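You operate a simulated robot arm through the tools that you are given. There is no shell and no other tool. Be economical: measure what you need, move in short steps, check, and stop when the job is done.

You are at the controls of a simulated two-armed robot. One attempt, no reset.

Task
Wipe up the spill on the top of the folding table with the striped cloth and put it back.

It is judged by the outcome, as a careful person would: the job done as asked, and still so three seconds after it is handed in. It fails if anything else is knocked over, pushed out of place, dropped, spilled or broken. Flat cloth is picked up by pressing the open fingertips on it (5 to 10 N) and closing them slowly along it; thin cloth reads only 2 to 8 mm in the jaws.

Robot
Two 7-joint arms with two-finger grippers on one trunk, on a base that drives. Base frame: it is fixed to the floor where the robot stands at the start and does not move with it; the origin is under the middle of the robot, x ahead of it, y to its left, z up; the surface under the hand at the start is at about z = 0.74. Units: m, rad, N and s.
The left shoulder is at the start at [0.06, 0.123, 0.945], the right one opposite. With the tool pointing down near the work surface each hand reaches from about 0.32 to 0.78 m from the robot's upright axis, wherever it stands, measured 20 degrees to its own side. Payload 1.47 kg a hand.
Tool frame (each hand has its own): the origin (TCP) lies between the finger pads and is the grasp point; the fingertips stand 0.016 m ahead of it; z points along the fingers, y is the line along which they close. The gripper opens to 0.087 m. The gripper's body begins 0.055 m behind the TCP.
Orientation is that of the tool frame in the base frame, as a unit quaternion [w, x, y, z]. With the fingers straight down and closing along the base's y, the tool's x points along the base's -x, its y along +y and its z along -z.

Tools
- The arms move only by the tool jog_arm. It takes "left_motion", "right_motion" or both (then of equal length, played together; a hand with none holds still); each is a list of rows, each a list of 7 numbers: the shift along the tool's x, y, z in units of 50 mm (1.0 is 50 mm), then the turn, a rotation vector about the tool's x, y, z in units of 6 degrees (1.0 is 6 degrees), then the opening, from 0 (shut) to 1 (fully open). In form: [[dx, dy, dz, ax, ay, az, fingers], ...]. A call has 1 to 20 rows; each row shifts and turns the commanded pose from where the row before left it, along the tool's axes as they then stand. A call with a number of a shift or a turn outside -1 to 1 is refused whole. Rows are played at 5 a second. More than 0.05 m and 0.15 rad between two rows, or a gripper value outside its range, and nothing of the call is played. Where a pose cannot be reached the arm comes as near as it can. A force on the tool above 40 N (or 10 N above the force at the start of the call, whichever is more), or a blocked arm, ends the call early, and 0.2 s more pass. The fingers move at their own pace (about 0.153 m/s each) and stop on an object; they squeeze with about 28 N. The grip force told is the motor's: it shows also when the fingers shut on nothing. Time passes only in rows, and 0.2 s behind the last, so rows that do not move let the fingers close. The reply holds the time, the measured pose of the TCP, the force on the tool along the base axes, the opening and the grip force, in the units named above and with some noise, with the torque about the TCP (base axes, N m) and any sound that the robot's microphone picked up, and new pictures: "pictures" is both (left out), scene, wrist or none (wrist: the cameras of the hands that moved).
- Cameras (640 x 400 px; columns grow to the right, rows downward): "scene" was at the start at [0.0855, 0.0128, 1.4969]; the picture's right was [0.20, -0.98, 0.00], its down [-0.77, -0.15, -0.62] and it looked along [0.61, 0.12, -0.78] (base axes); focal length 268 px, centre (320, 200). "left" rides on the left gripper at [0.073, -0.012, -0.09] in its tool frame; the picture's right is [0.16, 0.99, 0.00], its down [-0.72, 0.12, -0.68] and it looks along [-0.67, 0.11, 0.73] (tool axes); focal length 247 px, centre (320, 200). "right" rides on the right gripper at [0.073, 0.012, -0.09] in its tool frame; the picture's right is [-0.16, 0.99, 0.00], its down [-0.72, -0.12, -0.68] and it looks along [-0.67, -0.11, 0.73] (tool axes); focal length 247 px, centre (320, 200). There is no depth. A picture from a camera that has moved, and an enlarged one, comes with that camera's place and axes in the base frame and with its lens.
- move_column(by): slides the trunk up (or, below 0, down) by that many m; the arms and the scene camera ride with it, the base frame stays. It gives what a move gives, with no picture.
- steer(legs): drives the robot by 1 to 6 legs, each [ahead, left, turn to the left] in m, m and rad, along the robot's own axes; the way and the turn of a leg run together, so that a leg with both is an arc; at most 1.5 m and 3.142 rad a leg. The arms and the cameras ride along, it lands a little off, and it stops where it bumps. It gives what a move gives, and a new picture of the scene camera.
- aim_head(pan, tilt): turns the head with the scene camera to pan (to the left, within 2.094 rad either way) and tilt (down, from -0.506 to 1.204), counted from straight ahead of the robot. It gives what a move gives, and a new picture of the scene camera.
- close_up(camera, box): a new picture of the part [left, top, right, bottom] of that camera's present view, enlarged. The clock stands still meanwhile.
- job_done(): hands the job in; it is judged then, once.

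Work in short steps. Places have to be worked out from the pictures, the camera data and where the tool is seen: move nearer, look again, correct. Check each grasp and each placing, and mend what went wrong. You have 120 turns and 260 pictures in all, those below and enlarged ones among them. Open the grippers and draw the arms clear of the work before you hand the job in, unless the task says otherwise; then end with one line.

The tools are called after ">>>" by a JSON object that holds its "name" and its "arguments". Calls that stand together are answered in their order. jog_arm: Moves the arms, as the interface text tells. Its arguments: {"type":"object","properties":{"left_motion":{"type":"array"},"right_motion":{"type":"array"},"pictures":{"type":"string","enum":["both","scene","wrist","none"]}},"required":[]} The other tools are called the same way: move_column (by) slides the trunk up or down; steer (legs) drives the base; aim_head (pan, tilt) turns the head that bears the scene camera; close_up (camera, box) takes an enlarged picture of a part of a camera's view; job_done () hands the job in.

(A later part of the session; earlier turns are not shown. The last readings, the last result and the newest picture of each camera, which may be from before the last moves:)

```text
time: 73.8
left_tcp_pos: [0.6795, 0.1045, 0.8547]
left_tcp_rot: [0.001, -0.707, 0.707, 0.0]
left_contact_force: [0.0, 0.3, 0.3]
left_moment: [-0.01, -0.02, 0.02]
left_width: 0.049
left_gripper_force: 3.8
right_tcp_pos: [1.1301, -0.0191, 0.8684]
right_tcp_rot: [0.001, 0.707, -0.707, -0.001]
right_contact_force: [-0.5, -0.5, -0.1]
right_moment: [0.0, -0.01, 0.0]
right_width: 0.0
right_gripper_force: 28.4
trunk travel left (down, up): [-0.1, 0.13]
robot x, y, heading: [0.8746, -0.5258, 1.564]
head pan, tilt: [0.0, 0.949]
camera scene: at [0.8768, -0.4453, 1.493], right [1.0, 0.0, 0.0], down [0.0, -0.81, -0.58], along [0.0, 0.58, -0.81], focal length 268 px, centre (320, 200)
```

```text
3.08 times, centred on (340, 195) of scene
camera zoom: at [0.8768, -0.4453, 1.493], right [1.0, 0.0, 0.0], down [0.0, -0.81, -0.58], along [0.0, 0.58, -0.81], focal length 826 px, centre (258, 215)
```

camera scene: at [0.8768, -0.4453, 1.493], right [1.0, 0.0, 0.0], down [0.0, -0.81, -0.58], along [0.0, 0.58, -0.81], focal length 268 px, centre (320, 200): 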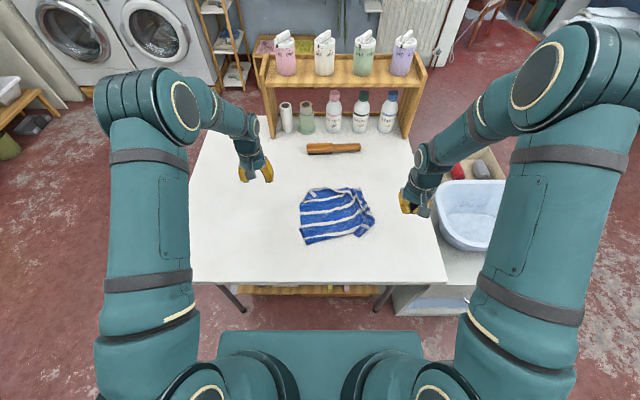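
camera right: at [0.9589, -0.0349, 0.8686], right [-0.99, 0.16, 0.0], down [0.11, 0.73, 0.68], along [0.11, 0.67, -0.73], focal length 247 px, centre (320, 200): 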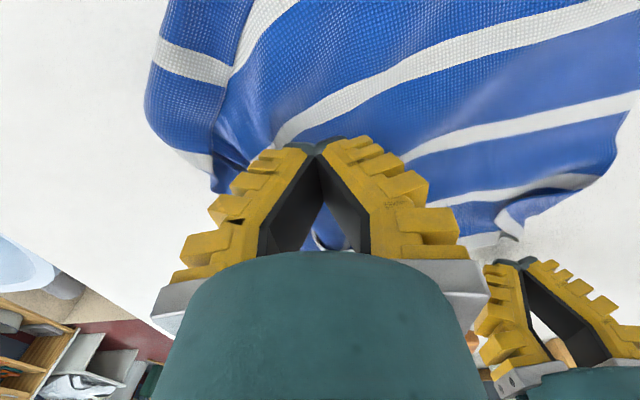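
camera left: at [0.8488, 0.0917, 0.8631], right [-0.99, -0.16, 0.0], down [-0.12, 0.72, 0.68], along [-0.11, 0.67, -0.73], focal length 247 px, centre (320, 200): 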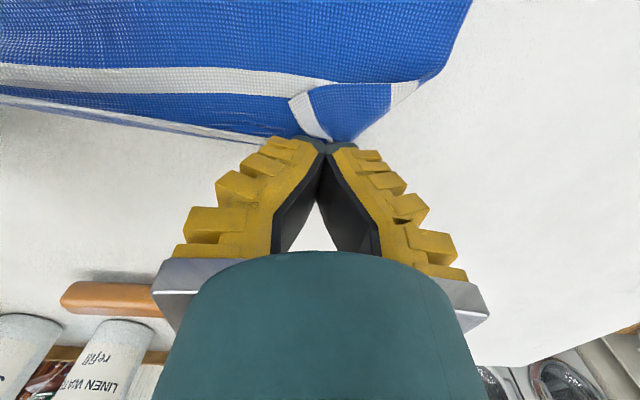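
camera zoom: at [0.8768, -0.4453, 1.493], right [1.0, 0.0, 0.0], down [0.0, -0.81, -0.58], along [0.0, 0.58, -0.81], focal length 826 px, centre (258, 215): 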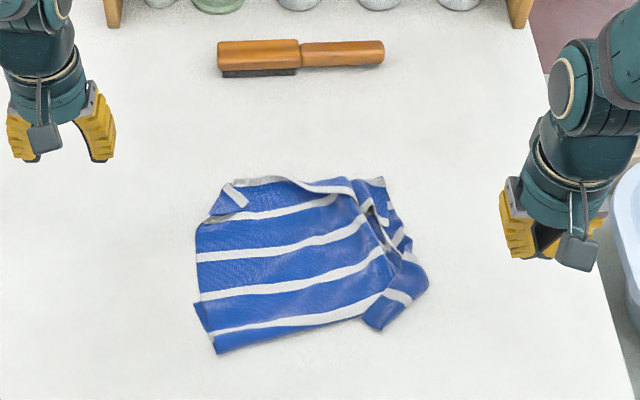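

The cloth lies over x 0.81–1.07, y −0.07–0.14, and no smear is seen around it. I'll grip the middle of its left edge (~(0.84, 0.035)) with the left hand and drag it back in −x, which straightens it and uncovers the table.

>>> {"name": "jog_arm", "arguments": {"left_motion": [[0.28, -0.65, 0, 0, 0, 0, 0.5], [0.28, -0.65, 0.2, 0, 0, 0, 0.5], [0.28, -0.65, 0.3, 0, 0, 0, 0.5], [0.28, -0.65, 0.3, 0, 0, 0, 0.5], [0.28, -0.65, 0.5, 0, 0, 0, 0.5], [0, 0, 0.3, 0, 0, 0, 0.5], [0, 0, 0, 0, 0, 0, 0.5]]}}

```text
time: 75.4
left_tcp_pos: [0.8431, 0.0362, 0.7751]
left_tcp_rot: [0.0, -0.706, 0.708, -0.001]
left_contact_force: [-0.3, 0.2, 0.0]
left_moment: [0.04, -0.02, 0.01]
left_width: 0.0489
left_gripper_force: 4.1
right_tcp_pos: [1.1301, -0.0192, 0.867]
right_tcp_rot: [-0.001, -0.707, 0.707, 0.0]
right_contact_force: [-0.4, 0.0, 0.9]
right_moment: [0.02, -0.02, -0.03]
right_width: 0.0
right_gripper_force: 28.2
trunk travel left (down, up): [-0.1, 0.13]
robot x, y, heading: [0.8721, -0.5222, 1.568]
head pan, tilt: [0.0, 0.949]
camera scene: at [0.877, -0.445, 1.493], right [1.0, 0.0, 0.0], down [0.0, -0.81, -0.58], along [0.0, 0.58, -0.81], focal length 268 px, centre (320, 200)
camera left: at [0.8537, -0.0372, 0.8658], right [-0.99, -0.16, 0.0], down [-0.12, 0.72, 0.68], along [-0.11, 0.67, -0.73], focal length 247 px, centre (320, 200)
```

scene: 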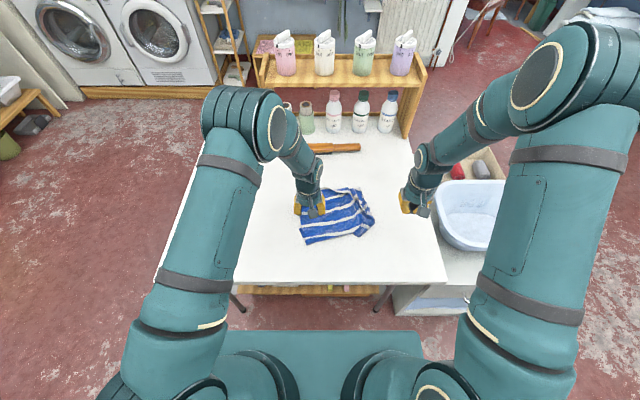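
left: 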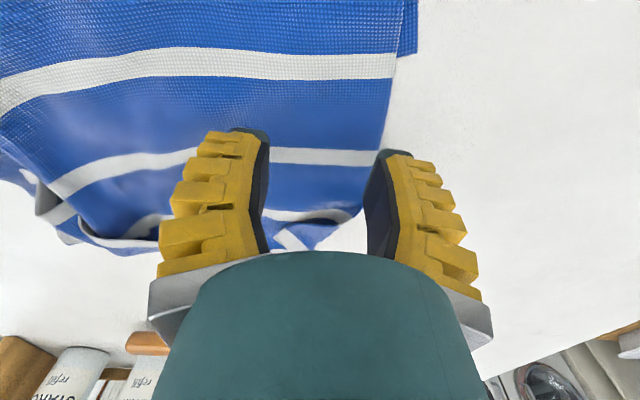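

The outer finger is right at the edge; I shift 1.8 cm further onto the cloth and press down.

>>> {"name": "jog_arm", "arguments": {"left_motion": [[0.3, -0.36, 0, 0, 0, 0, 0.5], [0, 0, 0.2, 0, 0, 0, 0.5], [0, 0, 0.14, 0, 0, 0, 0.5], [0, 0, 0.04, 0, 0, 0, 0.5], [0, 0, 0, 0, 0, 0, 0.5]], "pictures": "wrist"}}

```text
time: 76.6
left_tcp_pos: [0.86, 0.0211, 0.7583]
left_tcp_rot: [0.0, 0.707, -0.707, -0.001]
left_contact_force: [-0.9, 0.3, 4.3]
left_moment: [0.01, -0.08, 0.0]
left_width: 0.0472
left_gripper_force: 3.7
right_tcp_pos: [1.1302, -0.0194, 0.8681]
right_tcp_rot: [0.0, 0.707, -0.707, 0.0]
right_contact_force: [0.2, -0.8, 0.3]
right_moment: [0.0, 0.04, 0.03]
right_width: 0.0
right_gripper_force: 27.6
trunk travel left (down, up): [-0.1, 0.13]
robot x, y, heading: [0.8748, -0.5275, 1.571]
head pan, tilt: [0.0, 0.949]
camera left: at [0.8707, -0.0523, 0.8476], right [-0.99, -0.16, 0.0], down [-0.12, 0.72, 0.68], along [-0.11, 0.67, -0.73], focal length 247 px, centre (320, 200)
```

left: 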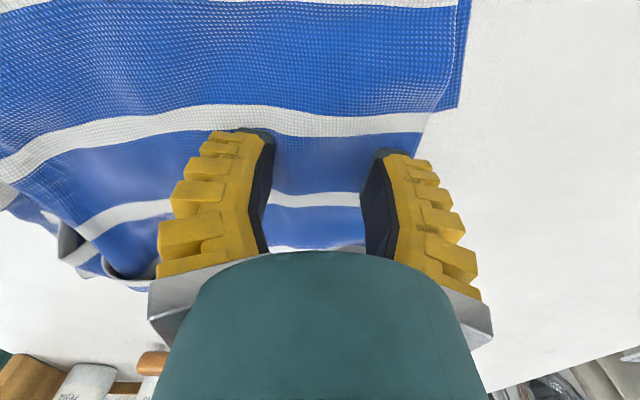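

Good placement at 4 N. I press slightly more while closing slowly, then lift a little to test.

>>> {"name": "jog_arm", "arguments": {"left_motion": [[0, 0, 0.02, 0, 0, 0, 0.45], [0, 0, 0.012, 0, 0, 0, 0.4], [0, 0, 0.008, 0, 0, 0, 0.35], [0, 0, 0.008, 0, 0, 0, 0.3], [0, 0, 0, 0, 0, 0, 0.25], [0, 0, 0.008, 0, 0, 0, 0.2], [0, 0, 0, 0, 0, 0, 0.15], [0, 0, 0, 0, 0, 0, 0.1], [0, 0, 0, 0, 0, 0, 0.05], [0, 0, 0, 0, 0, 0, 0], [0, 0, 0, 0, 0, 0, 0], [0, 0, 0, 0, 0, 0, 0], [0, 0, -0.3, 0, 0, 0, 0], [0, 0, -0.3, 0, 0, 0, 0]]}}

```text
time: 79.6
left_tcp_pos: [0.8589, 0.0201, 0.7829]
left_tcp_rot: [0.001, 0.707, -0.707, 0.0]
left_contact_force: [0.0, 0.0, -0.3]
left_moment: [-0.05, 0.0, -0.02]
left_width: 0.0002
left_gripper_force: 24.1
right_tcp_pos: [1.1304, -0.0196, 0.8673]
right_tcp_rot: [0.0, -0.707, 0.708, 0.0]
right_contact_force: [0.4, -0.2, -0.2]
right_moment: [-0.03, -0.03, 0.01]
right_width: 0.0
right_gripper_force: 27.4
trunk travel left (down, up): [-0.1, 0.13]
robot x, y, heading: [0.8752, -0.5254, 1.569]
head pan, tilt: [0.0, 0.949]
camera scene: at [0.8768, -0.4448, 1.4929], right [1.0, 0.0, 0.0], down [0.0, -0.81, -0.58], along [0.0, 0.58, -0.81], focal length 268 px, centre (320, 200)
camera left: at [0.8701, -0.0534, 0.873], right [-0.99, -0.16, 0.0], down [-0.12, 0.72, 0.68], along [-0.11, 0.67, -0.73], focal length 247 px, centre (320, 200)
```

scene: 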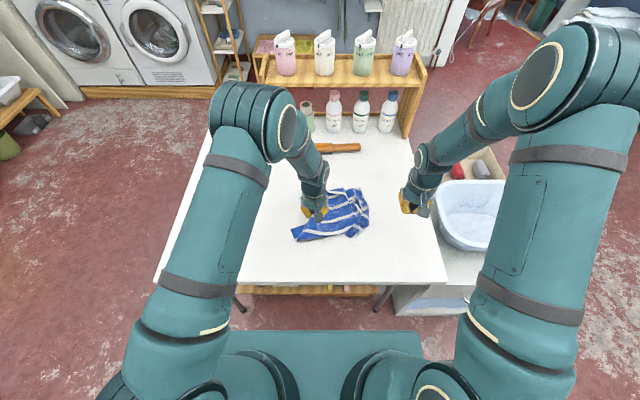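
left: 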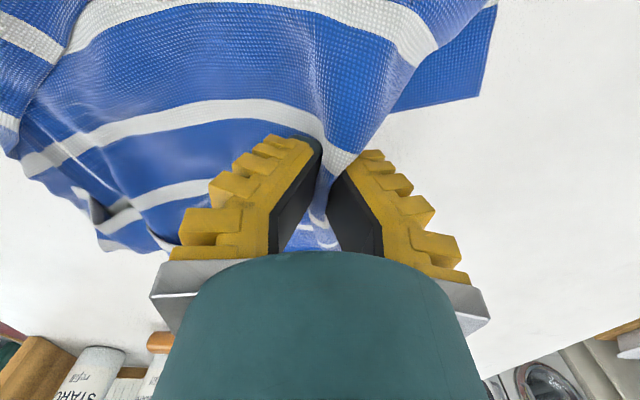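

Gripped. I drag it 0.22 m in −x, low over the table, to uncover the wiped area.

>>> {"name": "jog_arm", "arguments": {"left_motion": [[0, 0.4, 0.1, 0, 0, 0, 0], [0, 0.4, 0.1, 0, 0, 0, 0], [0, 0.4, 0, 0, 0, 0, 0], [0, 0.4, 0, 0, 0, 0, 0], [0, 0.4, 0, 0, 0, 0, 0], [0, 0.4, 0, 0, 0, 0, 0], [0, 0.4, 0, 0, 0, 0, 0], [0, 0.4, 0, 0, 0, 0, 0], [0, 0.4, 0, 0, 0, 0, 0], [0, 0.4, 0, 0, 0, 0, 0], [0, 0.4, 0, 0, 0, 0, 0], [0, 0, 0, 0, 0, 0, 0]]}}

>>> {"name": "close_up", "arguments": {"camera": "scene", "box": [250, 130, 430, 260]}}

```text
time: 82.2
left_tcp_pos: [0.6388, 0.0193, 0.7759]
left_tcp_rot: [-0.001, -0.707, 0.708, 0.0]
left_contact_force: [0.6, 0.0, -0.6]
left_moment: [-0.01, 0.23, 0.01]
left_width: 0.0003
left_gripper_force: 19.9
right_tcp_pos: [1.1289, -0.0194, 0.8678]
right_tcp_rot: [0.0, -0.707, 0.707, 0.001]
right_contact_force: [-0.2, -0.3, 0.6]
right_moment: [-0.02, 0.0, -0.01]
right_width: 0.0
right_gripper_force: 28.5
trunk travel left (down, up): [-0.1, 0.13]
robot x, y, heading: [0.8773, -0.5258, 1.57]
head pan, tilt: [0.0, 0.949]
camera scene: at [0.877, -0.4449, 1.493], right [1.0, 0.0, 0.0], down [0.0, -0.81, -0.58], along [0.0, 0.58, -0.81], focal length 268 px, centre (320, 200)
camera left: at [0.65, -0.0537, 0.8656], right [-0.99, -0.16, 0.0], down [-0.11, 0.72, 0.68], along [-0.11, 0.67, -0.73], focal length 247 px, centre (320, 200)
```

scene: 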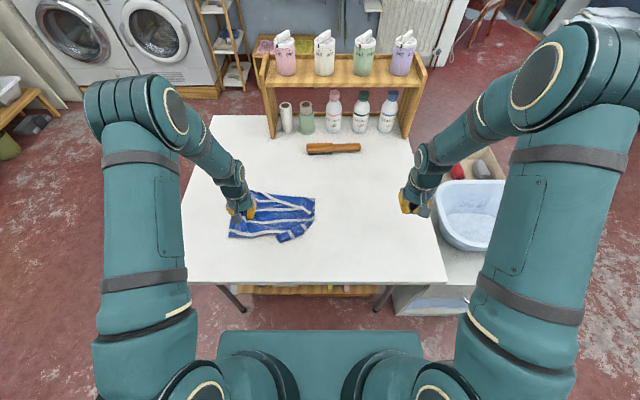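
left: 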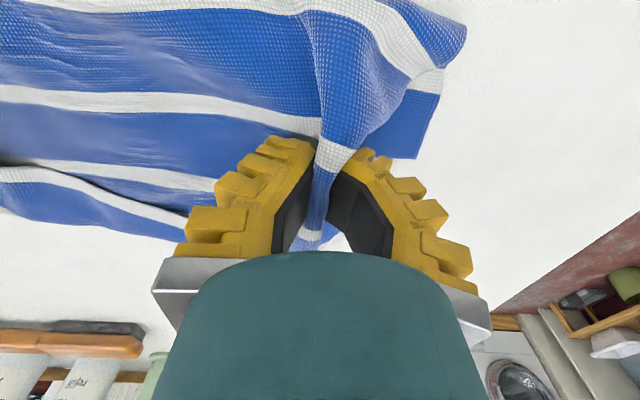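

```text
3.08 times, centred on (340, 195) of scene
camera zoom: at [0.877, -0.4449, 1.493], right [1.0, 0.0, 0.0], down [0.0, -0.81, -0.58], along [0.0, 0.58, -0.81], focal length 826 px, centre (258, 215)
```

zoom: 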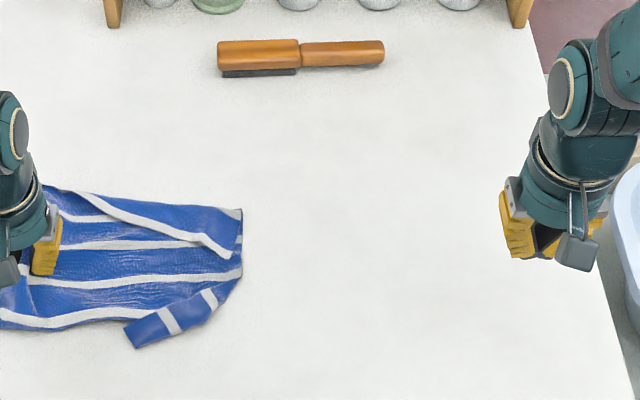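

The wiped area is clean. I drag the cloth another 0.14 m to its original place.

>>> {"name": "jog_arm", "arguments": {"left_motion": [[0, 0.4, 0, 0, 0, 0, 0], [0, 0.4, 0, 0, 0, 0, 0], [0, 0.4, 0, 0, 0, 0, 0], [0, 0.4, 0, 0, 0, 0, 0], [0, 0.4, 0, 0, 0, 0, 0], [0, 0.4, 0, 0, 0, 0, 0], [0, 0.4, 0, 0, 0, 0, 0], [0, 0, 0, 0, 0, 0, 0]], "pictures": "scene"}}

>>> {"name": "close_up", "arguments": {"camera": "scene", "box": [330, 140, 400, 220]}}

>>> {"name": "close_up", "arguments": {"camera": "scene", "box": [170, 150, 340, 270]}}

```text
time: 84.0
left_tcp_pos: [0.4978, 0.0202, 0.7733]
left_tcp_rot: [0.0, -0.707, 0.708, 0.0]
left_contact_force: [1.7, 1.4, 1.2]
left_moment: [0.09, 0.08, -0.04]
left_width: 0.0003
left_gripper_force: 24.6
right_tcp_pos: [1.1296, -0.0201, 0.868]
right_tcp_rot: [0.0, 0.707, -0.707, 0.0]
right_contact_force: [0.2, 0.5, -0.5]
right_moment: [-0.01, -0.05, -0.02]
right_width: 0.0
right_gripper_force: 27.7
trunk travel left (down, up): [-0.1, 0.13]
robot x, y, heading: [0.8759, -0.5231, 1.567]
head pan, tilt: [0.0, 0.949]
camera scene: at [0.8771, -0.4449, 1.493], right [1.0, 0.0, 0.0], down [0.0, -0.81, -0.58], along [0.0, 0.58, -0.81], focal length 268 px, centre (320, 200)
```

scene: 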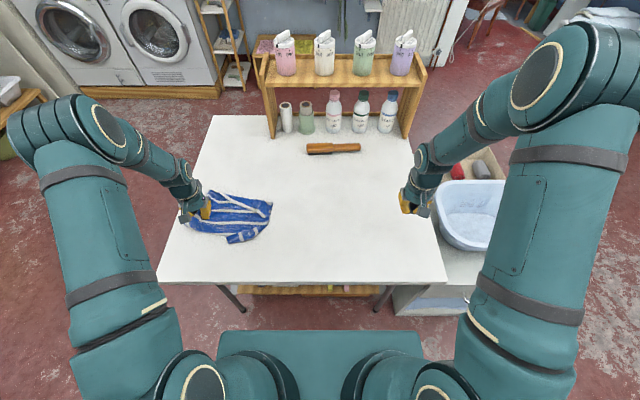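

```text
5.00 times, centred on (365, 180) of scene
camera zoom: at [0.8771, -0.4449, 1.493], right [1.0, 0.0, 0.0], down [0.0, -0.81, -0.58], along [0.0, 0.58, -0.81], focal length 1342 px, centre (95, 300)
```

zoom: 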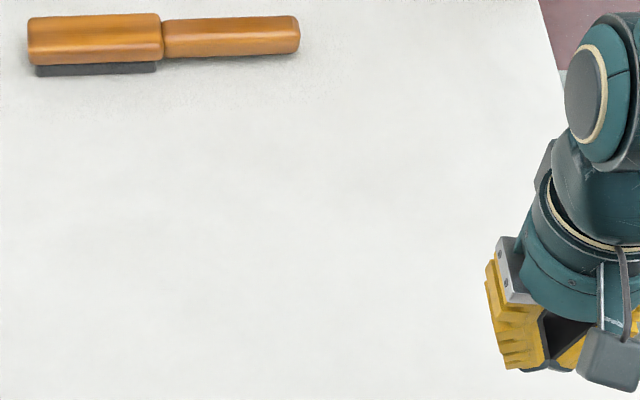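

```text
3.33 times, centred on (255, 210) of scene
camera zoom: at [0.8771, -0.4449, 1.493], right [1.0, 0.0, 0.0], down [0.0, -0.81, -0.58], along [0.0, 0.58, -0.81], focal length 895 px, centre (537, 167)
```

zoom: 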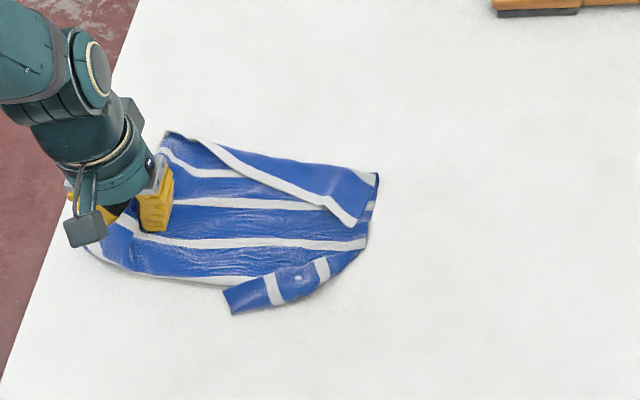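

The table is clean and the cloth centre is at ~(0.58, 0.035), close to the original (0.60, 0.035), but two corners are folded over. I release it, raise the left hand, and drive back left 0.2 to tidy the folds with the right hand.

>>> {"name": "jog_arm", "arguments": {"left_motion": [[0, 0, 0.12, 0, 0, 0, 0], [0, 0, 0, 0, 0, 0, 0.3], [0, 0, 0, 0, 0, 0, 0.6], [0, 0, 0, 0, 0, 0, 0.6], [0, 0, -0.5, 0, 0, 0, 0.6], [0, 0, -0.9, 0, 0, 0, 0.6], [0, 0, -0.9, 0, 0, 0, 0.6]], "pictures": "none"}}

>>> {"name": "steer", "arguments": {"legs": [[-0.05, 0.2, 0]]}}

>>> {"name": "close_up", "arguments": {"camera": "scene", "box": [200, 130, 400, 270]}}

```text
time: 85.6
left_tcp_pos: [0.498, 0.0192, 0.8843]
left_tcp_rot: [-0.001, 0.707, -0.707, 0.0]
left_contact_force: [0.1, 0.2, -0.3]
left_moment: [-0.02, 0.02, -0.02]
left_width: 0.0576
left_gripper_force: 4.2
right_tcp_pos: [1.13, -0.0207, 0.8677]
right_tcp_rot: [0.001, 0.707, -0.707, 0.0]
right_contact_force: [-1.1, 0.5, 0.5]
right_moment: [0.03, -0.03, 0.01]
right_width: 0.0001
right_gripper_force: 27.9
trunk travel left (down, up): [-0.1, 0.13]
robot x, y, heading: [0.876, -0.5232, 1.57]
head pan, tilt: [0.0, 0.949]
```

```text
time: 88.0
left_tcp_pos: [0.2954, -0.0331, 0.8839]
left_tcp_rot: [0.0, 0.709, -0.705, 0.0]
left_contact_force: [0.3, -0.8, 0.2]
left_moment: [0.0, 0.01, -0.02]
left_width: 0.0574
left_gripper_force: 3.3
right_tcp_pos: [0.9284, -0.0676, 0.8675]
right_tcp_rot: [0.0, 0.71, -0.704, 0.0]
right_contact_force: [-0.3, -0.5, -0.6]
right_moment: [0.0, -0.02, 0.03]
right_width: 0.0
right_gripper_force: 28.2
trunk travel left (down, up): [-0.1, 0.13]
robot x, y, heading: [0.6826, -0.5726, 1.578]
head pan, tilt: [0.0, 0.949]
camera scene: at [0.6791, -0.4953, 1.493], right [1.0, 0.01, 0.0], down [0.01, -0.81, -0.58], along [0.0, 0.58, -0.81], focal length 268 px, centre (320, 200)
```

scene: 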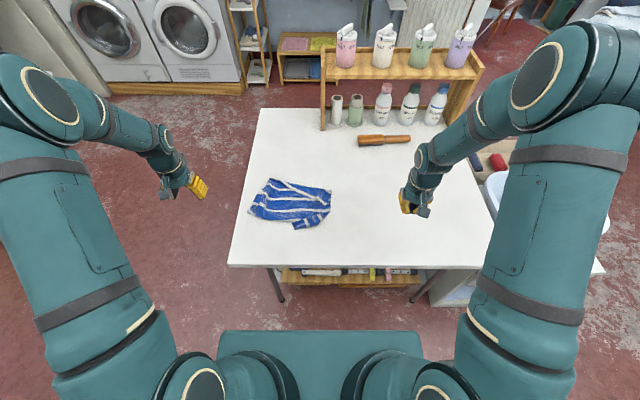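

```text
2.86 times, centred on (300, 200) of scene
camera zoom: at [0.6791, -0.4953, 1.493], right [1.0, 0.01, 0.0], down [0.01, -0.81, -0.58], along [0.0, 0.58, -0.81], focal length 767 px, centre (377, 200)
```

zoom: 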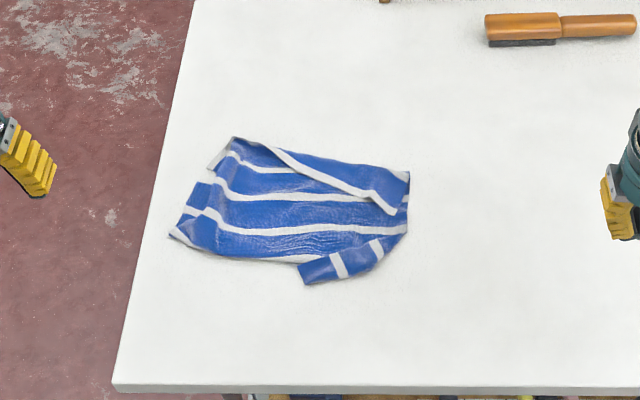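

I'll unfold the near-right flap first: its tip lies at about (0.60,−0.055). I bring the right hand above it with the fingers half open.

>>> {"name": "jog_arm", "arguments": {"right_motion": [[-0.03, 0.79, 0, 0, 0, 0, 0.5], [-0.03, 0.79, 0, 0, 0, 0, 0.5], [-0.03, 0.79, 0.1, 0, 0, 0, 0.5], [-0.03, 0.79, 0.2, 0, 0, 0, 0.5], [-0.03, 0.79, 0.3, 0, 0, 0, 0.5], [-0.03, 0.79, 0.3, 0, 0, 0, 0.5], [-0.03, 0.79, 0.3, 0, 0, 0, 0.5], [-0.03, 0.79, 0.3, 0, 0, 0, 0.5], [0, 0, 0.2, 0, 0, 0, 0.4], [0, 0, 0, 0, 0, 0, 0.4]]}}

```text
time: 90.2
left_tcp_pos: [0.297, -0.0326, 0.8831]
left_tcp_rot: [0.0, 0.709, -0.705, -0.001]
left_contact_force: [-0.1, -0.5, -0.6]
left_moment: [-0.01, 0.02, 0.01]
left_width: 0.0574
left_gripper_force: 3.7
right_tcp_pos: [0.6107, -0.0589, 0.7806]
right_tcp_rot: [0.0, 0.709, -0.705, -0.001]
right_contact_force: [0.4, 0.4, -0.4]
right_moment: [-0.02, 0.0, 0.04]
right_width: 0.0409
right_gripper_force: 4.7
trunk travel left (down, up): [-0.1, 0.13]
robot x, y, heading: [0.6777, -0.575, 1.574]
head pan, tilt: [0.0, 0.949]
camera scene: at [0.6793, -0.4952, 1.493], right [1.0, 0.01, 0.0], down [0.01, -0.81, -0.58], along [0.0, 0.58, -0.81], focal length 268 px, centre (320, 200)
camera right: at [0.6, -0.1322, 0.8708], right [-0.99, 0.15, 0.0], down [0.11, 0.72, 0.68], along [0.1, 0.67, -0.73], focal length 247 px, centre (320, 200)
```

scene: 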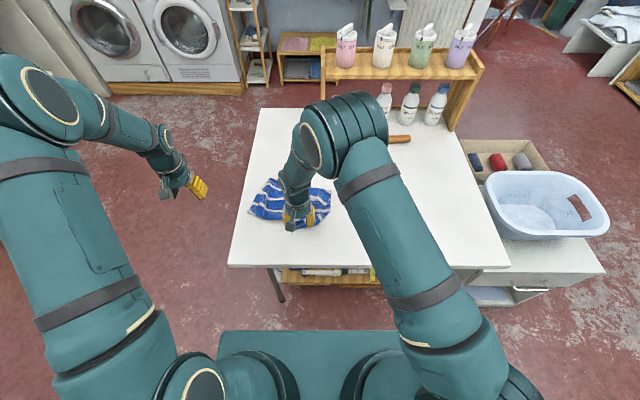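
right: 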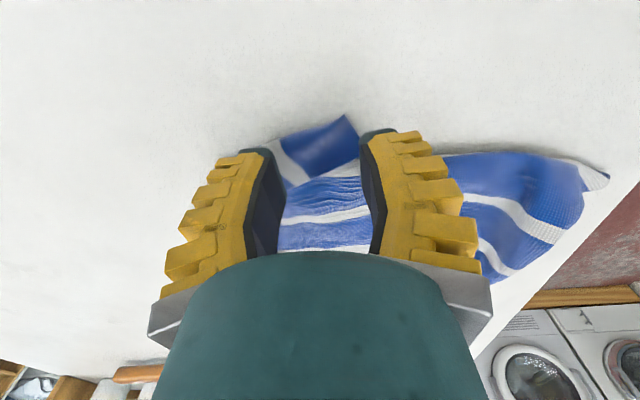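

I narrow the fingers, shift 1 cm toward me so only the flap is under them, and press.

>>> {"name": "jog_arm", "arguments": {"right_motion": [[0.2, -0.06, 0, 0, 0, 0, 0.3], [0, 0, 0.2, 0, 0, 0, 0.3], [0, 0, 0.2, 0, 0, 0, 0.3], [0, 0, 0.04, 0, 0, 0, 0.3], [0, 0, 0.03, 0, 0, 0, 0.3], [0, 0, 0, 0, 0, 0, 0.3]], "pictures": "wrist"}}

```text
time: 91.6
left_tcp_pos: [0.2955, -0.0331, 0.8842]
left_tcp_rot: [0.001, 0.709, -0.705, 0.0]
left_contact_force: [-0.3, 0.3, 0.2]
left_moment: [0.0, -0.01, -0.04]
left_width: 0.0574
left_gripper_force: 3.7
right_tcp_pos: [0.6168, -0.0679, 0.758]
right_tcp_rot: [0.0, 0.709, -0.705, 0.0]
right_contact_force: [-0.2, 0.4, 0.5]
right_moment: [-0.02, 0.01, -0.01]
right_width: 0.0292
right_gripper_force: 4.5
trunk travel left (down, up): [-0.1, 0.13]
robot x, y, heading: [0.6804, -0.5747, 1.577]
head pan, tilt: [0.0, 0.949]
camera right: at [0.6045, -0.1415, 0.8483], right [-0.99, 0.15, 0.0], down [0.11, 0.72, 0.68], along [0.1, 0.67, -0.73], focal length 247 px, centre (320, 200)
```

right: 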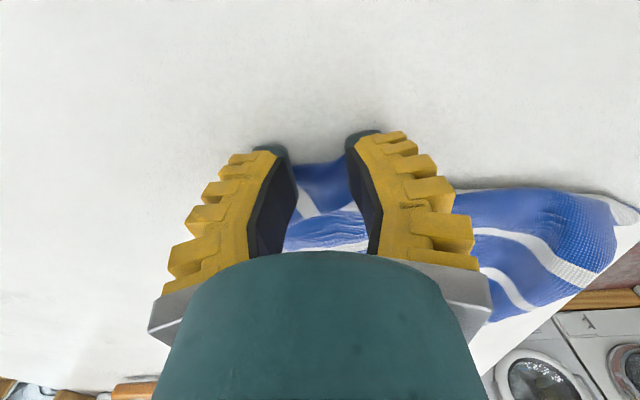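

Just about touching, with the flap between the tips. I press slightly and close slowly, then lift a bit.

>>> {"name": "jog_arm", "arguments": {"right_motion": [[0, 0, 0.04, 0, 0, 0, 0.3], [0, 0, 0.02, 0, 0, 0, 0.25], [0, 0, 0.01, 0, 0, 0, 0.2], [0, 0, 0.01, 0, 0, 0, 0.15], [0, 0, 0.01, 0, 0, 0, 0.1], [0, 0, 0, 0, 0, 0, 0.05], [0, 0, 0, 0, 0, 0, 0], [0, 0, 0, 0, 0, 0, 0], [0, 0, 0, 0, 0, 0, 0], [0, 0, -0.4, 0, 0, 0, 0], [0, 0, -0.4, 0, 0, 0, 0], [0, 0, 0, 0, 0, 0, 0]]}}

```text
time: 94.2
left_tcp_pos: [0.2961, -0.0324, 0.884]
left_tcp_rot: [0.0, 0.709, -0.706, 0.001]
left_contact_force: [0.2, 0.3, 0.9]
left_moment: [0.01, 0.0, 0.01]
left_width: 0.0573
left_gripper_force: 3.6
right_tcp_pos: [0.6159, -0.0675, 0.7955]
right_tcp_rot: [0.001, 0.71, -0.704, 0.001]
right_contact_force: [-1.1, 0.0, 0.9]
right_moment: [0.01, 0.0, 0.0]
right_width: 0.0
right_gripper_force: 28.1
trunk travel left (down, up): [-0.1, 0.13]
robot x, y, heading: [0.6782, -0.5748, 1.576]
head pan, tilt: [0.0, 0.949]
camera scene: at [0.6795, -0.4951, 1.493], right [1.0, 0.01, 0.0], down [0.01, -0.81, -0.58], along [0.0, 0.58, -0.81], focal length 268 px, centre (320, 200)
camera right: at [0.6047, -0.1415, 0.8856], right [-0.99, 0.15, 0.0], down [0.11, 0.73, 0.68], along [0.1, 0.67, -0.73], focal length 247 px, centre (320, 200)
```

scene: 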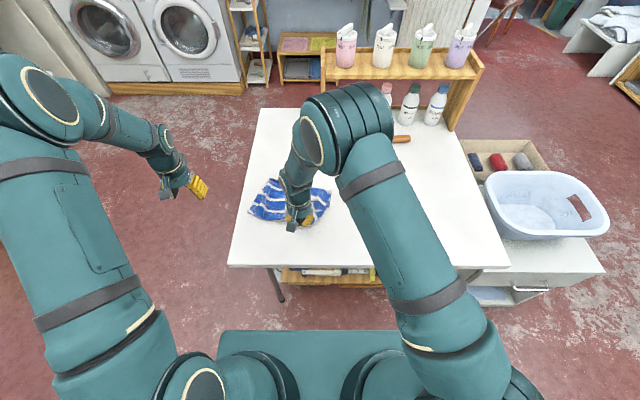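
right: 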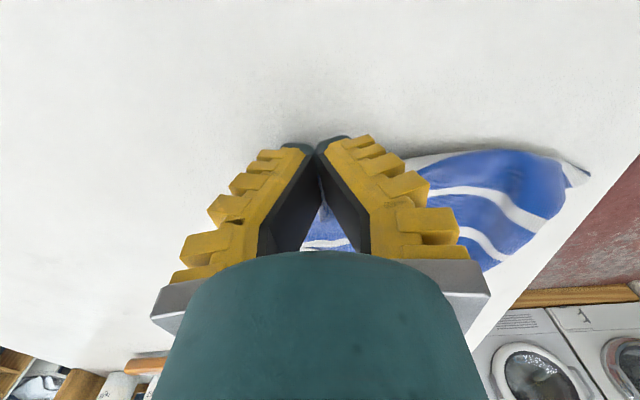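

Seems to be held (the flap has vanished from the table). I pull it low toward +x and slightly toward me.

>>> {"name": "jog_arm", "arguments": {"right_motion": [[0.1, -0.4, 0, 0, 0, 0, 0], [0.1, -0.4, 0, 0, 0, 0, 0], [0.1, -0.4, 0.1, 0, 0, 0, 0], [0.1, -0.4, 0.1, 0, 0, 0, 0], [0.1, -0.4, 0.1, 0, 0, 0, 0], [0.1, -0.3, 0.1, 0, 0, 0, 0], [0, 0, 0, 0, 0, 0, 0]]}}

```text
time: 95.8
left_tcp_pos: [0.296, -0.0325, 0.8831]
left_tcp_rot: [0.0, 0.709, -0.705, 0.0]
left_contact_force: [-0.1, 0.3, 0.1]
left_moment: [0.02, -0.02, -0.01]
left_width: 0.0571
left_gripper_force: 3.8
right_tcp_pos: [0.7334, -0.0975, 0.7745]
right_tcp_rot: [0.0, 0.71, -0.705, 0.0]
right_contact_force: [0.0, 0.2, -0.5]
right_moment: [0.02, -0.03, 0.01]
right_width: 0.0
right_gripper_force: 29.8
trunk travel left (down, up): [-0.1, 0.13]
robot x, y, heading: [0.6789, -0.5728, 1.574]
head pan, tilt: [0.0, 0.949]
camera scene: at [0.6794, -0.4952, 1.493], right [1.0, 0.01, 0.0], down [0.01, -0.81, -0.58], along [0.0, 0.58, -0.81], focal length 268 px, centre (320, 200)
camera right: at [0.7214, -0.1709, 0.8652], right [-0.99, 0.15, 0.0], down [0.11, 0.72, 0.68], along [0.1, 0.67, -0.73], focal length 247 px, centre (320, 200)
```

scene: 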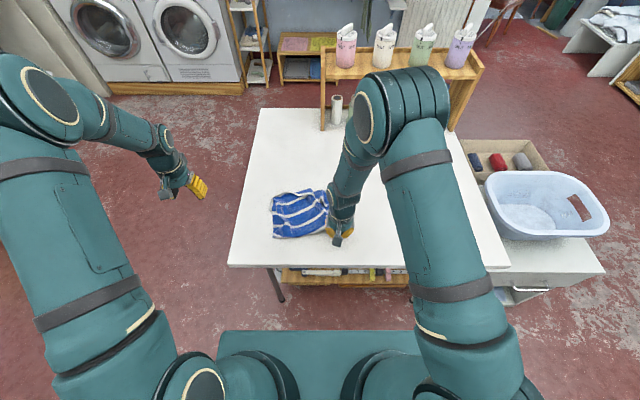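
right: 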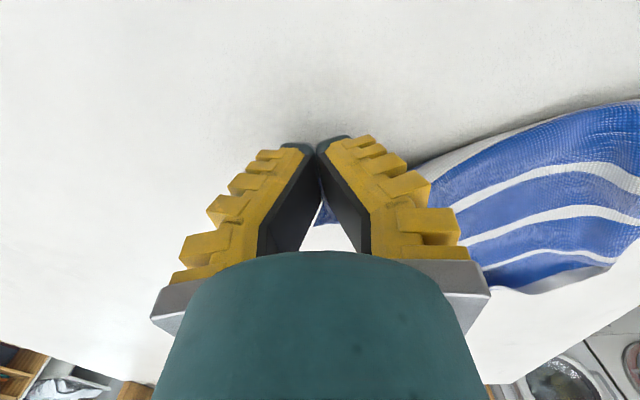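

It is held and the flap came out; let me see the present shape.

>>> {"name": "close_up", "arguments": {"camera": "scene", "box": [230, 160, 390, 270]}}

```text
3.64 times, centred on (310, 215) of scene
camera zoom: at [0.6794, -0.4952, 1.493], right [1.0, 0.01, 0.0], down [0.01, -0.81, -0.58], along [0.0, 0.58, -0.81], focal length 976 px, centre (356, 146)
```

zoom: 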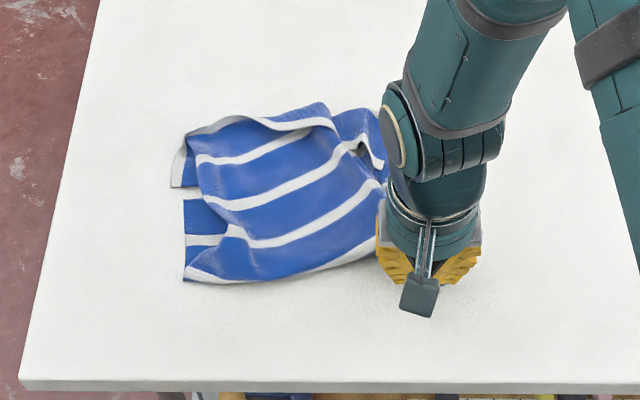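

Nice: the near edge is straight again, from (0.53,−0.10) to the right hand. I'll grip the near-left corner with the left hand, then lift both and re-lay it flat.

>>> {"name": "jog_arm", "arguments": {"left_motion": [[0.12, -0.675, 0, 0, 0, 0, 0.4], [0.12, -0.675, 0.1, 0, 0, 0, 0.4], [0.12, -0.675, 0.1, 0, 0, 0, 0.4], [0.12, -0.675, 0.2, 0, 0, 0, 0.4], [0.12, -0.675, 0.4, 0, 0, 0, 0.4], [0.12, -0.675, 0.4, 0, 0, 0, 0.4], [0.12, -0.675, 0.4, 0, 0, 0, 0.4], [0.12, -0.675, 0.4, 0, 0, 0, 0.4], [0, 0, 0, 0, 0, 0, 0.4]]}}

```text
time: 97.8
left_tcp_pos: [0.5674, -0.0799, 0.7851]
left_tcp_rot: [0.0, 0.709, -0.705, 0.0]
left_contact_force: [0.5, -0.3, 0.0]
left_moment: [-0.01, 0.0, 0.0]
left_width: 0.0405
left_gripper_force: 4.0
right_tcp_pos: [0.7325, -0.0969, 0.7754]
right_tcp_rot: [0.0, 0.709, -0.705, 0.0]
right_contact_force: [0.5, 0.1, 0.0]
right_moment: [0.0, -0.04, -0.01]
right_width: 0.0
right_gripper_force: 29.8
trunk travel left (down, up): [-0.1, 0.13]
robot x, y, heading: [0.6793, -0.5744, 1.576]
head pan, tilt: [0.0, 0.949]
camera scene: at [0.6791, -0.4953, 1.493], right [1.0, 0.01, 0.0], down [0.01, -0.81, -0.58], along [0.0, 0.58, -0.81], focal length 268 px, centre (320, 200)
camera left: at [0.5796, -0.152, 0.8755], right [-0.99, -0.16, 0.0], down [-0.12, 0.72, 0.68], along [-0.11, 0.67, -0.73], focal length 247 px, centre (320, 200)
```

scene: 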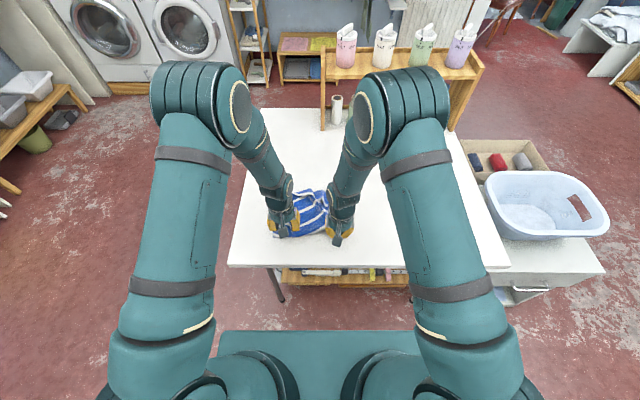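
left: 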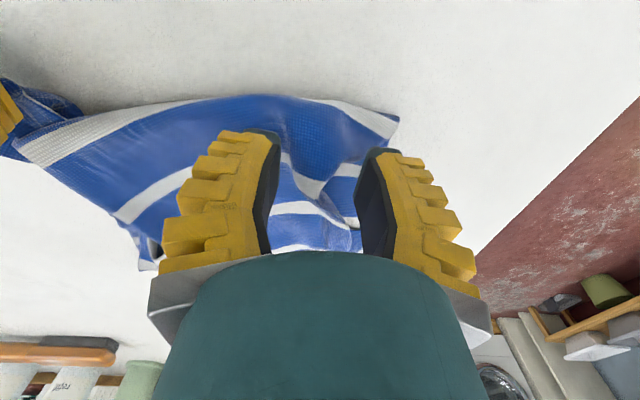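

Corner at (0.526,−0.098). Small shift and press.

>>> {"name": "jog_arm", "arguments": {"left_motion": [[0.1, 0.14, 0, 0, 0, 0, 0.33], [0, 0, 0.25, 0, 0, 0, 0.33], [0, 0, 0.25, 0, 0, 0, 0.33], [0, 0, 0.05, 0, 0, 0, 0.33], [0, 0, 0.03, 0, 0, 0, 0.33], [0, 0, 0, 0, 0, 0, 0.33]], "pictures": "wrist"}}

```text
time: 99.2
left_tcp_pos: [0.5594, -0.0839, 0.7563]
left_tcp_rot: [-0.001, 0.709, -0.706, -0.001]
left_contact_force: [0.2, 0.4, 18.5]
left_moment: [-0.08, 0.01, 0.01]
left_width: 0.0362
left_gripper_force: 2.0
right_tcp_pos: [0.7331, -0.0976, 0.7759]
right_tcp_rot: [0.0, 0.71, -0.704, 0.0]
right_contact_force: [1.6, -2.3, 1.0]
right_moment: [0.06, 0.04, -0.02]
right_width: 0.0
right_gripper_force: 22.7
trunk travel left (down, up): [-0.1, 0.13]
robot x, y, heading: [0.6805, -0.5734, 1.577]
head pan, tilt: [0.0, 0.949]
camera left: at [0.5714, -0.1567, 0.846], right [-0.99, -0.16, 0.0], down [-0.12, 0.72, 0.68], along [-0.11, 0.67, -0.73], focal length 247 px, centre (320, 200)
```

left: 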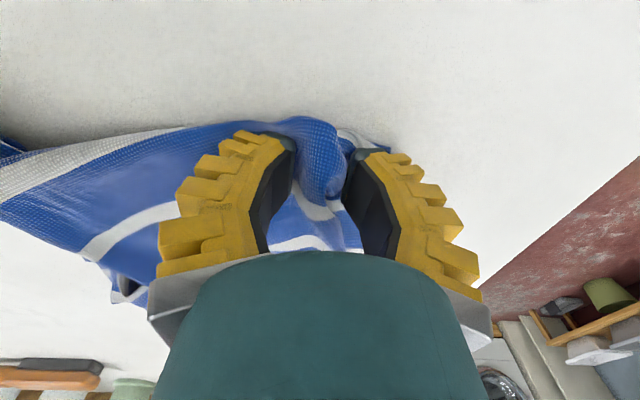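

A ridge already stands between the left fingers; I ease off a little, close slowly, and lift slightly.

>>> {"name": "jog_arm", "arguments": {"left_motion": [[0, 0, -0.015, 0, 0, 0, 0.3], [0, 0, 0, 0, 0, 0, 0.25], [0, 0, 0, 0, 0, 0, 0.2], [0, 0, 0, 0, 0, 0, 0.15], [0, 0, 0, 0, 0, 0, 0.1], [0, 0, 0, 0, 0, 0, 0.05], [0, 0, 0, 0, 0, 0, 0], [0, 0, 0, 0, 0, 0, 0], [0, 0, 0, 0, 0, 0, 0], [0, 0, -0.3, 0, 0, 0, 0], [0, 0.0, -0.3, 0, 0, 0, 0], [0, 0, 0, 0, 0, 0, 0]]}}

```text
time: 101.8
left_tcp_pos: [0.5606, -0.0832, 0.7845]
left_tcp_rot: [0.0, 0.709, -0.705, 0.0]
left_contact_force: [0.1, 0.1, -1.0]
left_moment: [0.02, 0.02, 0.01]
left_width: 0.0
left_gripper_force: 28.2
right_tcp_pos: [0.7325, -0.0972, 0.776]
right_tcp_rot: [0.0, 0.709, -0.705, 0.0]
right_contact_force: [0.3, -0.1, -0.5]
right_moment: [0.01, -0.01, 0.02]
right_width: 0.0
right_gripper_force: 29.7
trunk travel left (down, up): [-0.1, 0.13]
robot x, y, heading: [0.6772, -0.5744, 1.575]
head pan, tilt: [0.0, 0.949]
camera scene: at [0.6795, -0.4952, 1.493], right [1.0, 0.01, 0.0], down [0.01, -0.81, -0.58], along [0.0, 0.58, -0.81], focal length 268 px, centre (320, 200)
camera left: at [0.5707, -0.1563, 0.8754], right [-0.99, -0.16, 0.0], down [-0.12, 0.72, 0.68], along [-0.11, 0.67, -0.73], focal length 247 px, centre (320, 200)
```

scene: 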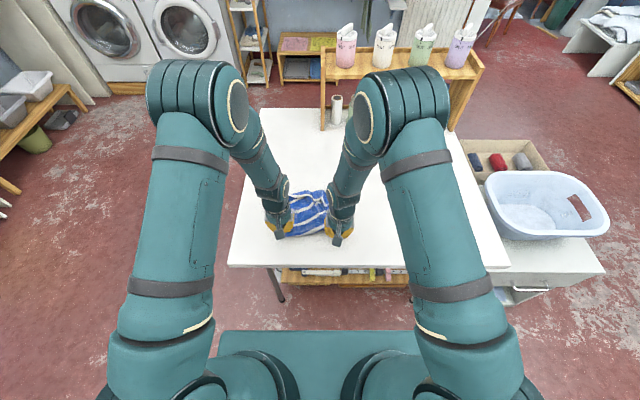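
left: 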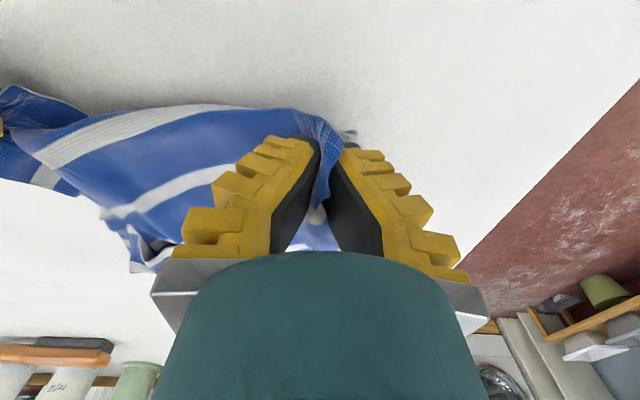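

Both corners held. I lift the cloth up and forward so it hangs and unfolds, spreading the hands slightly.

>>> {"name": "jog_arm", "arguments": {"left_motion": [[-0.4, 0.14, -0.75, 0, 0, 0, 0], [-0.5, 0.14, -0.75, 0, 0, 0, 0], [-0.5, 0.14, -0.75, 0, 0, 0, 0], [-0.5, 0.14, -0.75, 0, 0, 0, 0], [-0.5, 0.14, -0.75, 0, 0, 0, 0], [-0.5, 0.14, -0.75, 0, 0, 0, 0], [-0.5, 0.14, -0.6, 0, 0, 0, 0], [0, 0, 0, 0, 0, 0, 0], [0, 0, 0, 0, 0, 0, 0]], "right_motion": [[-0.5, 0.06, -0.75, 0, 0, 0, 0], [-0.5, 0.06, -0.75, 0, 0, 0, 0], [-0.5, 0.06, -0.75, 0, 0, 0, 0], [-0.5, 0.06, -0.75, 0, 0, 0, 0], [-0.5, 0.06, -0.75, 0, 0, 0, 0], [-0.5, 0.06, -0.75, 0, 0, 0, 0], [-0.5, 0.06, -0.75, 0, 0, 0, 0], [0, 0, 0, 0, 0, 0, 0], [0, 0, 0, 0, 0, 0, 0]]}}

```text
time: 103.8
left_tcp_pos: [0.5082, 0.0848, 1.0383]
left_tcp_rot: [0.0, 0.709, -0.705, -0.001]
left_contact_force: [-0.3, -0.3, -0.1]
left_moment: [-0.01, -0.02, -0.01]
left_width: 0.0
left_gripper_force: 27.7
right_tcp_pos: [0.7099, 0.0775, 1.0344]
right_tcp_rot: [0.0, 0.71, -0.704, 0.0]
right_contact_force: [0.6, -0.2, -0.3]
right_moment: [0.01, 0.01, -0.05]
right_width: 0.0008
right_gripper_force: 28.1
trunk travel left (down, up): [-0.1, 0.13]
robot x, y, heading: [0.6796, -0.5787, 1.58]
head pan, tilt: [0.0, 0.949]
camera scene: at [0.6795, -0.4949, 1.493], right [1.0, 0.01, 0.0], down [0.01, -0.81, -0.58], along [0.0, 0.58, -0.81], focal length 268 px, centre (320, 200)
camera right: at [0.699, 0.0047, 1.1253], right [-0.99, 0.15, 0.0], down [0.11, 0.73, 0.68], along [0.1, 0.67, -0.73], focal length 247 px, centre (320, 200)
camera left: at [0.52, 0.0131, 1.129], right [-0.99, -0.16, 0.0], down [-0.12, 0.72, 0.68], along [-0.11, 0.67, -0.73], focal length 247 px, centre (320, 200)
```

scene: 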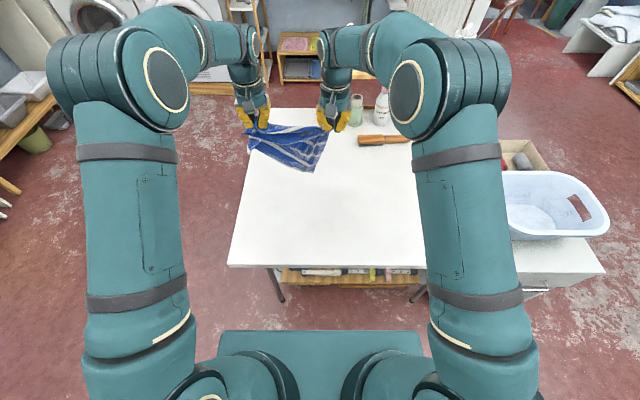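
right: 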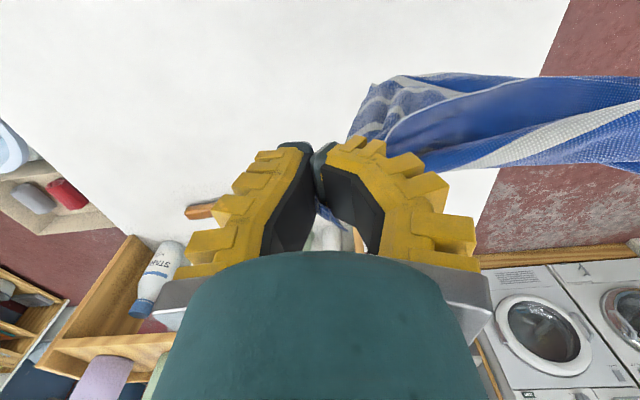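
left: 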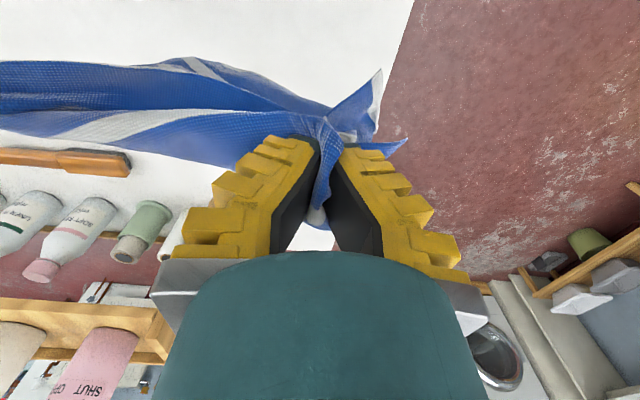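

Let me look at how it hangs.

>>> {"name": "close_up", "arguments": {"camera": "scene", "box": [220, 80, 380, 190]}}

```text
3.64 times, centred on (300, 135) of scene
camera zoom: at [0.6795, -0.4949, 1.493], right [1.0, 0.01, 0.0], down [0.01, -0.81, -0.58], along [0.0, 0.58, -0.81], focal length 976 px, centre (393, 436)
```

zoom: 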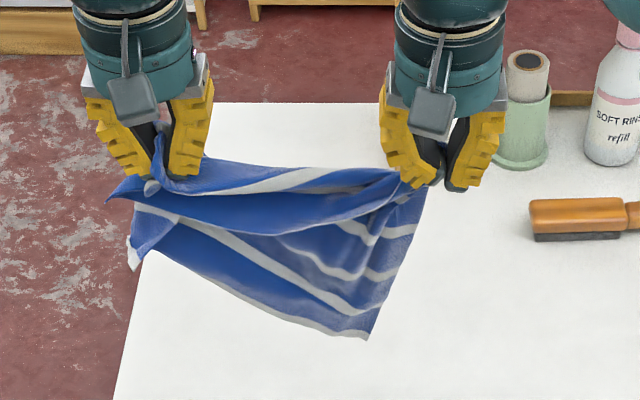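

It hangs mostly open, although the left side is gathered. I lay it down: forward and down first, then lowering while drawing toward me.

>>> {"name": "jog_arm", "arguments": {"left_motion": [[-0.5, 0, 0.6, 0, 0, 0, 0], [-0.5, 0, 0.6, 0, 0, 0, 0], [-0.4, 0, 0.6, 0, 0, 0, 0], [0, 0, 0.6, 0, 0, 0, 0], [0.6, 0, 0.45, 0, 0, 0, 0], [0.6, 0, 0.45, 0, 0, 0, 0], [0.6, 0, 0.45, 0, 0, 0, 0], [0.6, 0, 0.45, 0, 0, 0, 0], [0.6, 0, 0.45, 0, 0, 0, 0], [0.6, 0, 0.45, 0, 0, 0, 0], [0.6, 0, 0.2, 0, 0, 0, 0], [0.4, 0, 0.0, 0, 0, 0, 0], [0.4, 0, 0, 0, 0, 0, 0], [0, 0, 0, 0, 0, 0, 0]], "right_motion": [[-0.5, 0, 0.6, 0, 0, 0, 0], [-0.5, 0, 0.6, 0, 0, 0, 0], [-0.4, 0, 0.6, 0, 0, 0, 0], [0, 0, 0.6, 0, 0, 0, 0], [0.6, 0, 0.45, 0, 0, 0, 0], [0.6, 0, 0.45, 0, 0, 0, 0], [0.6, 0, 0.45, 0, 0, 0, 0], [0.6, 0, 0.45, 0, 0, 0, 0], [0.6, 0, 0.45, 0, 0, 0, 0], [0.6, 0, 0.4, 0, 0, 0, 0], [0.6, 0, 0.15, 0, 0, 0, 0], [0.4, 0, 0.0, 0, 0, 0, 0], [0.4, 0, 0, 0, 0, 0, 0], [0, 0, 0, 0, 0, 0, 0]]}}

>>> {"name": "close_up", "arguments": {"camera": "scene", "box": [220, 150, 390, 270]}}

```text
time: 106.8
left_tcp_pos: [0.5121, -0.0959, 0.7748]
left_tcp_rot: [0.0, 0.71, -0.704, 0.0]
left_contact_force: [-0.1, 0.2, 0.3]
left_moment: [-0.01, 0.05, 0.01]
left_width: 0.0
left_gripper_force: 27.7
right_tcp_pos: [0.7128, -0.1017, 0.7782]
right_tcp_rot: [0.0, 0.71, -0.704, 0.0]
right_contact_force: [-0.5, 0.7, -1.0]
right_moment: [0.0, 0.03, -0.01]
right_width: 0.0017
right_gripper_force: 26.5
trunk travel left (down, up): [-0.1, 0.13]
robot x, y, heading: [0.6788, -0.5734, 1.579]
head pan, tilt: [0.0, 0.949]
camera scene: at [0.6796, -0.4948, 1.493], right [1.0, 0.01, 0.0], down [0.01, -0.81, -0.58], along [0.0, 0.58, -0.81], focal length 268 px, centre (320, 200)
camera right: at [0.7004, -0.1752, 0.8679], right [-0.99, 0.15, 0.0], down [0.11, 0.73, 0.68], along [0.1, 0.67, -0.73], focal length 247 px, centre (320, 200)
camera left: at [0.5238, -0.1676, 0.8652], right [-0.99, -0.16, 0.0], down [-0.12, 0.72, 0.68], along [-0.11, 0.67, -0.73], focal length 247 px, centre (320, 200)
```

scene: 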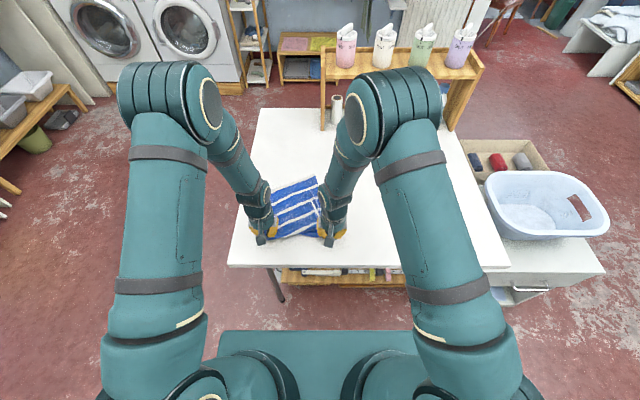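
right: 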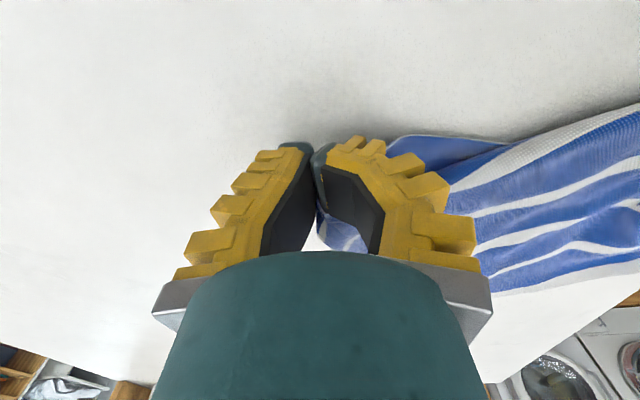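
left: 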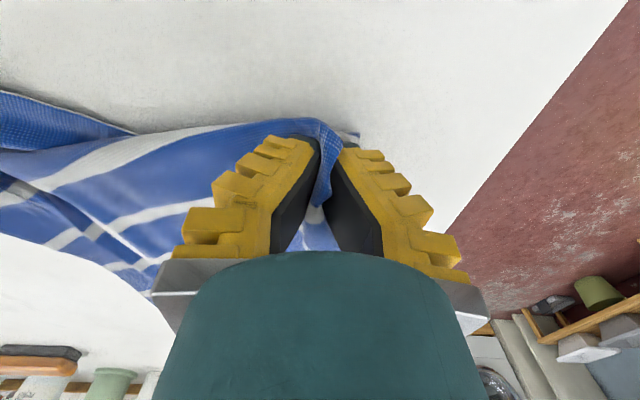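

```text
3.33 times, centred on (305, 210) of scene
camera zoom: at [0.6796, -0.4948, 1.493], right [1.0, 0.01, 0.0], down [0.01, -0.81, -0.58], along [0.0, 0.58, -0.81], focal length 895 px, centre (370, 167)
```

zoom: 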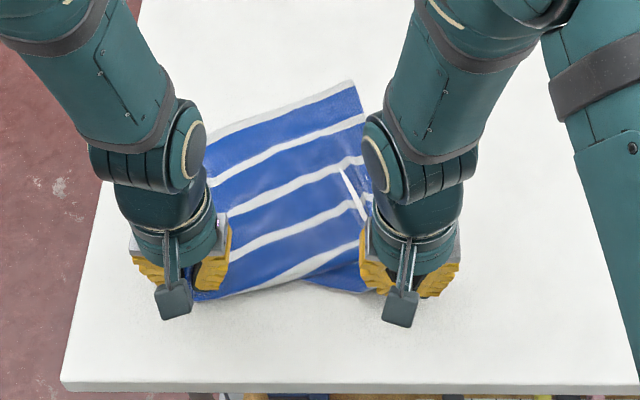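

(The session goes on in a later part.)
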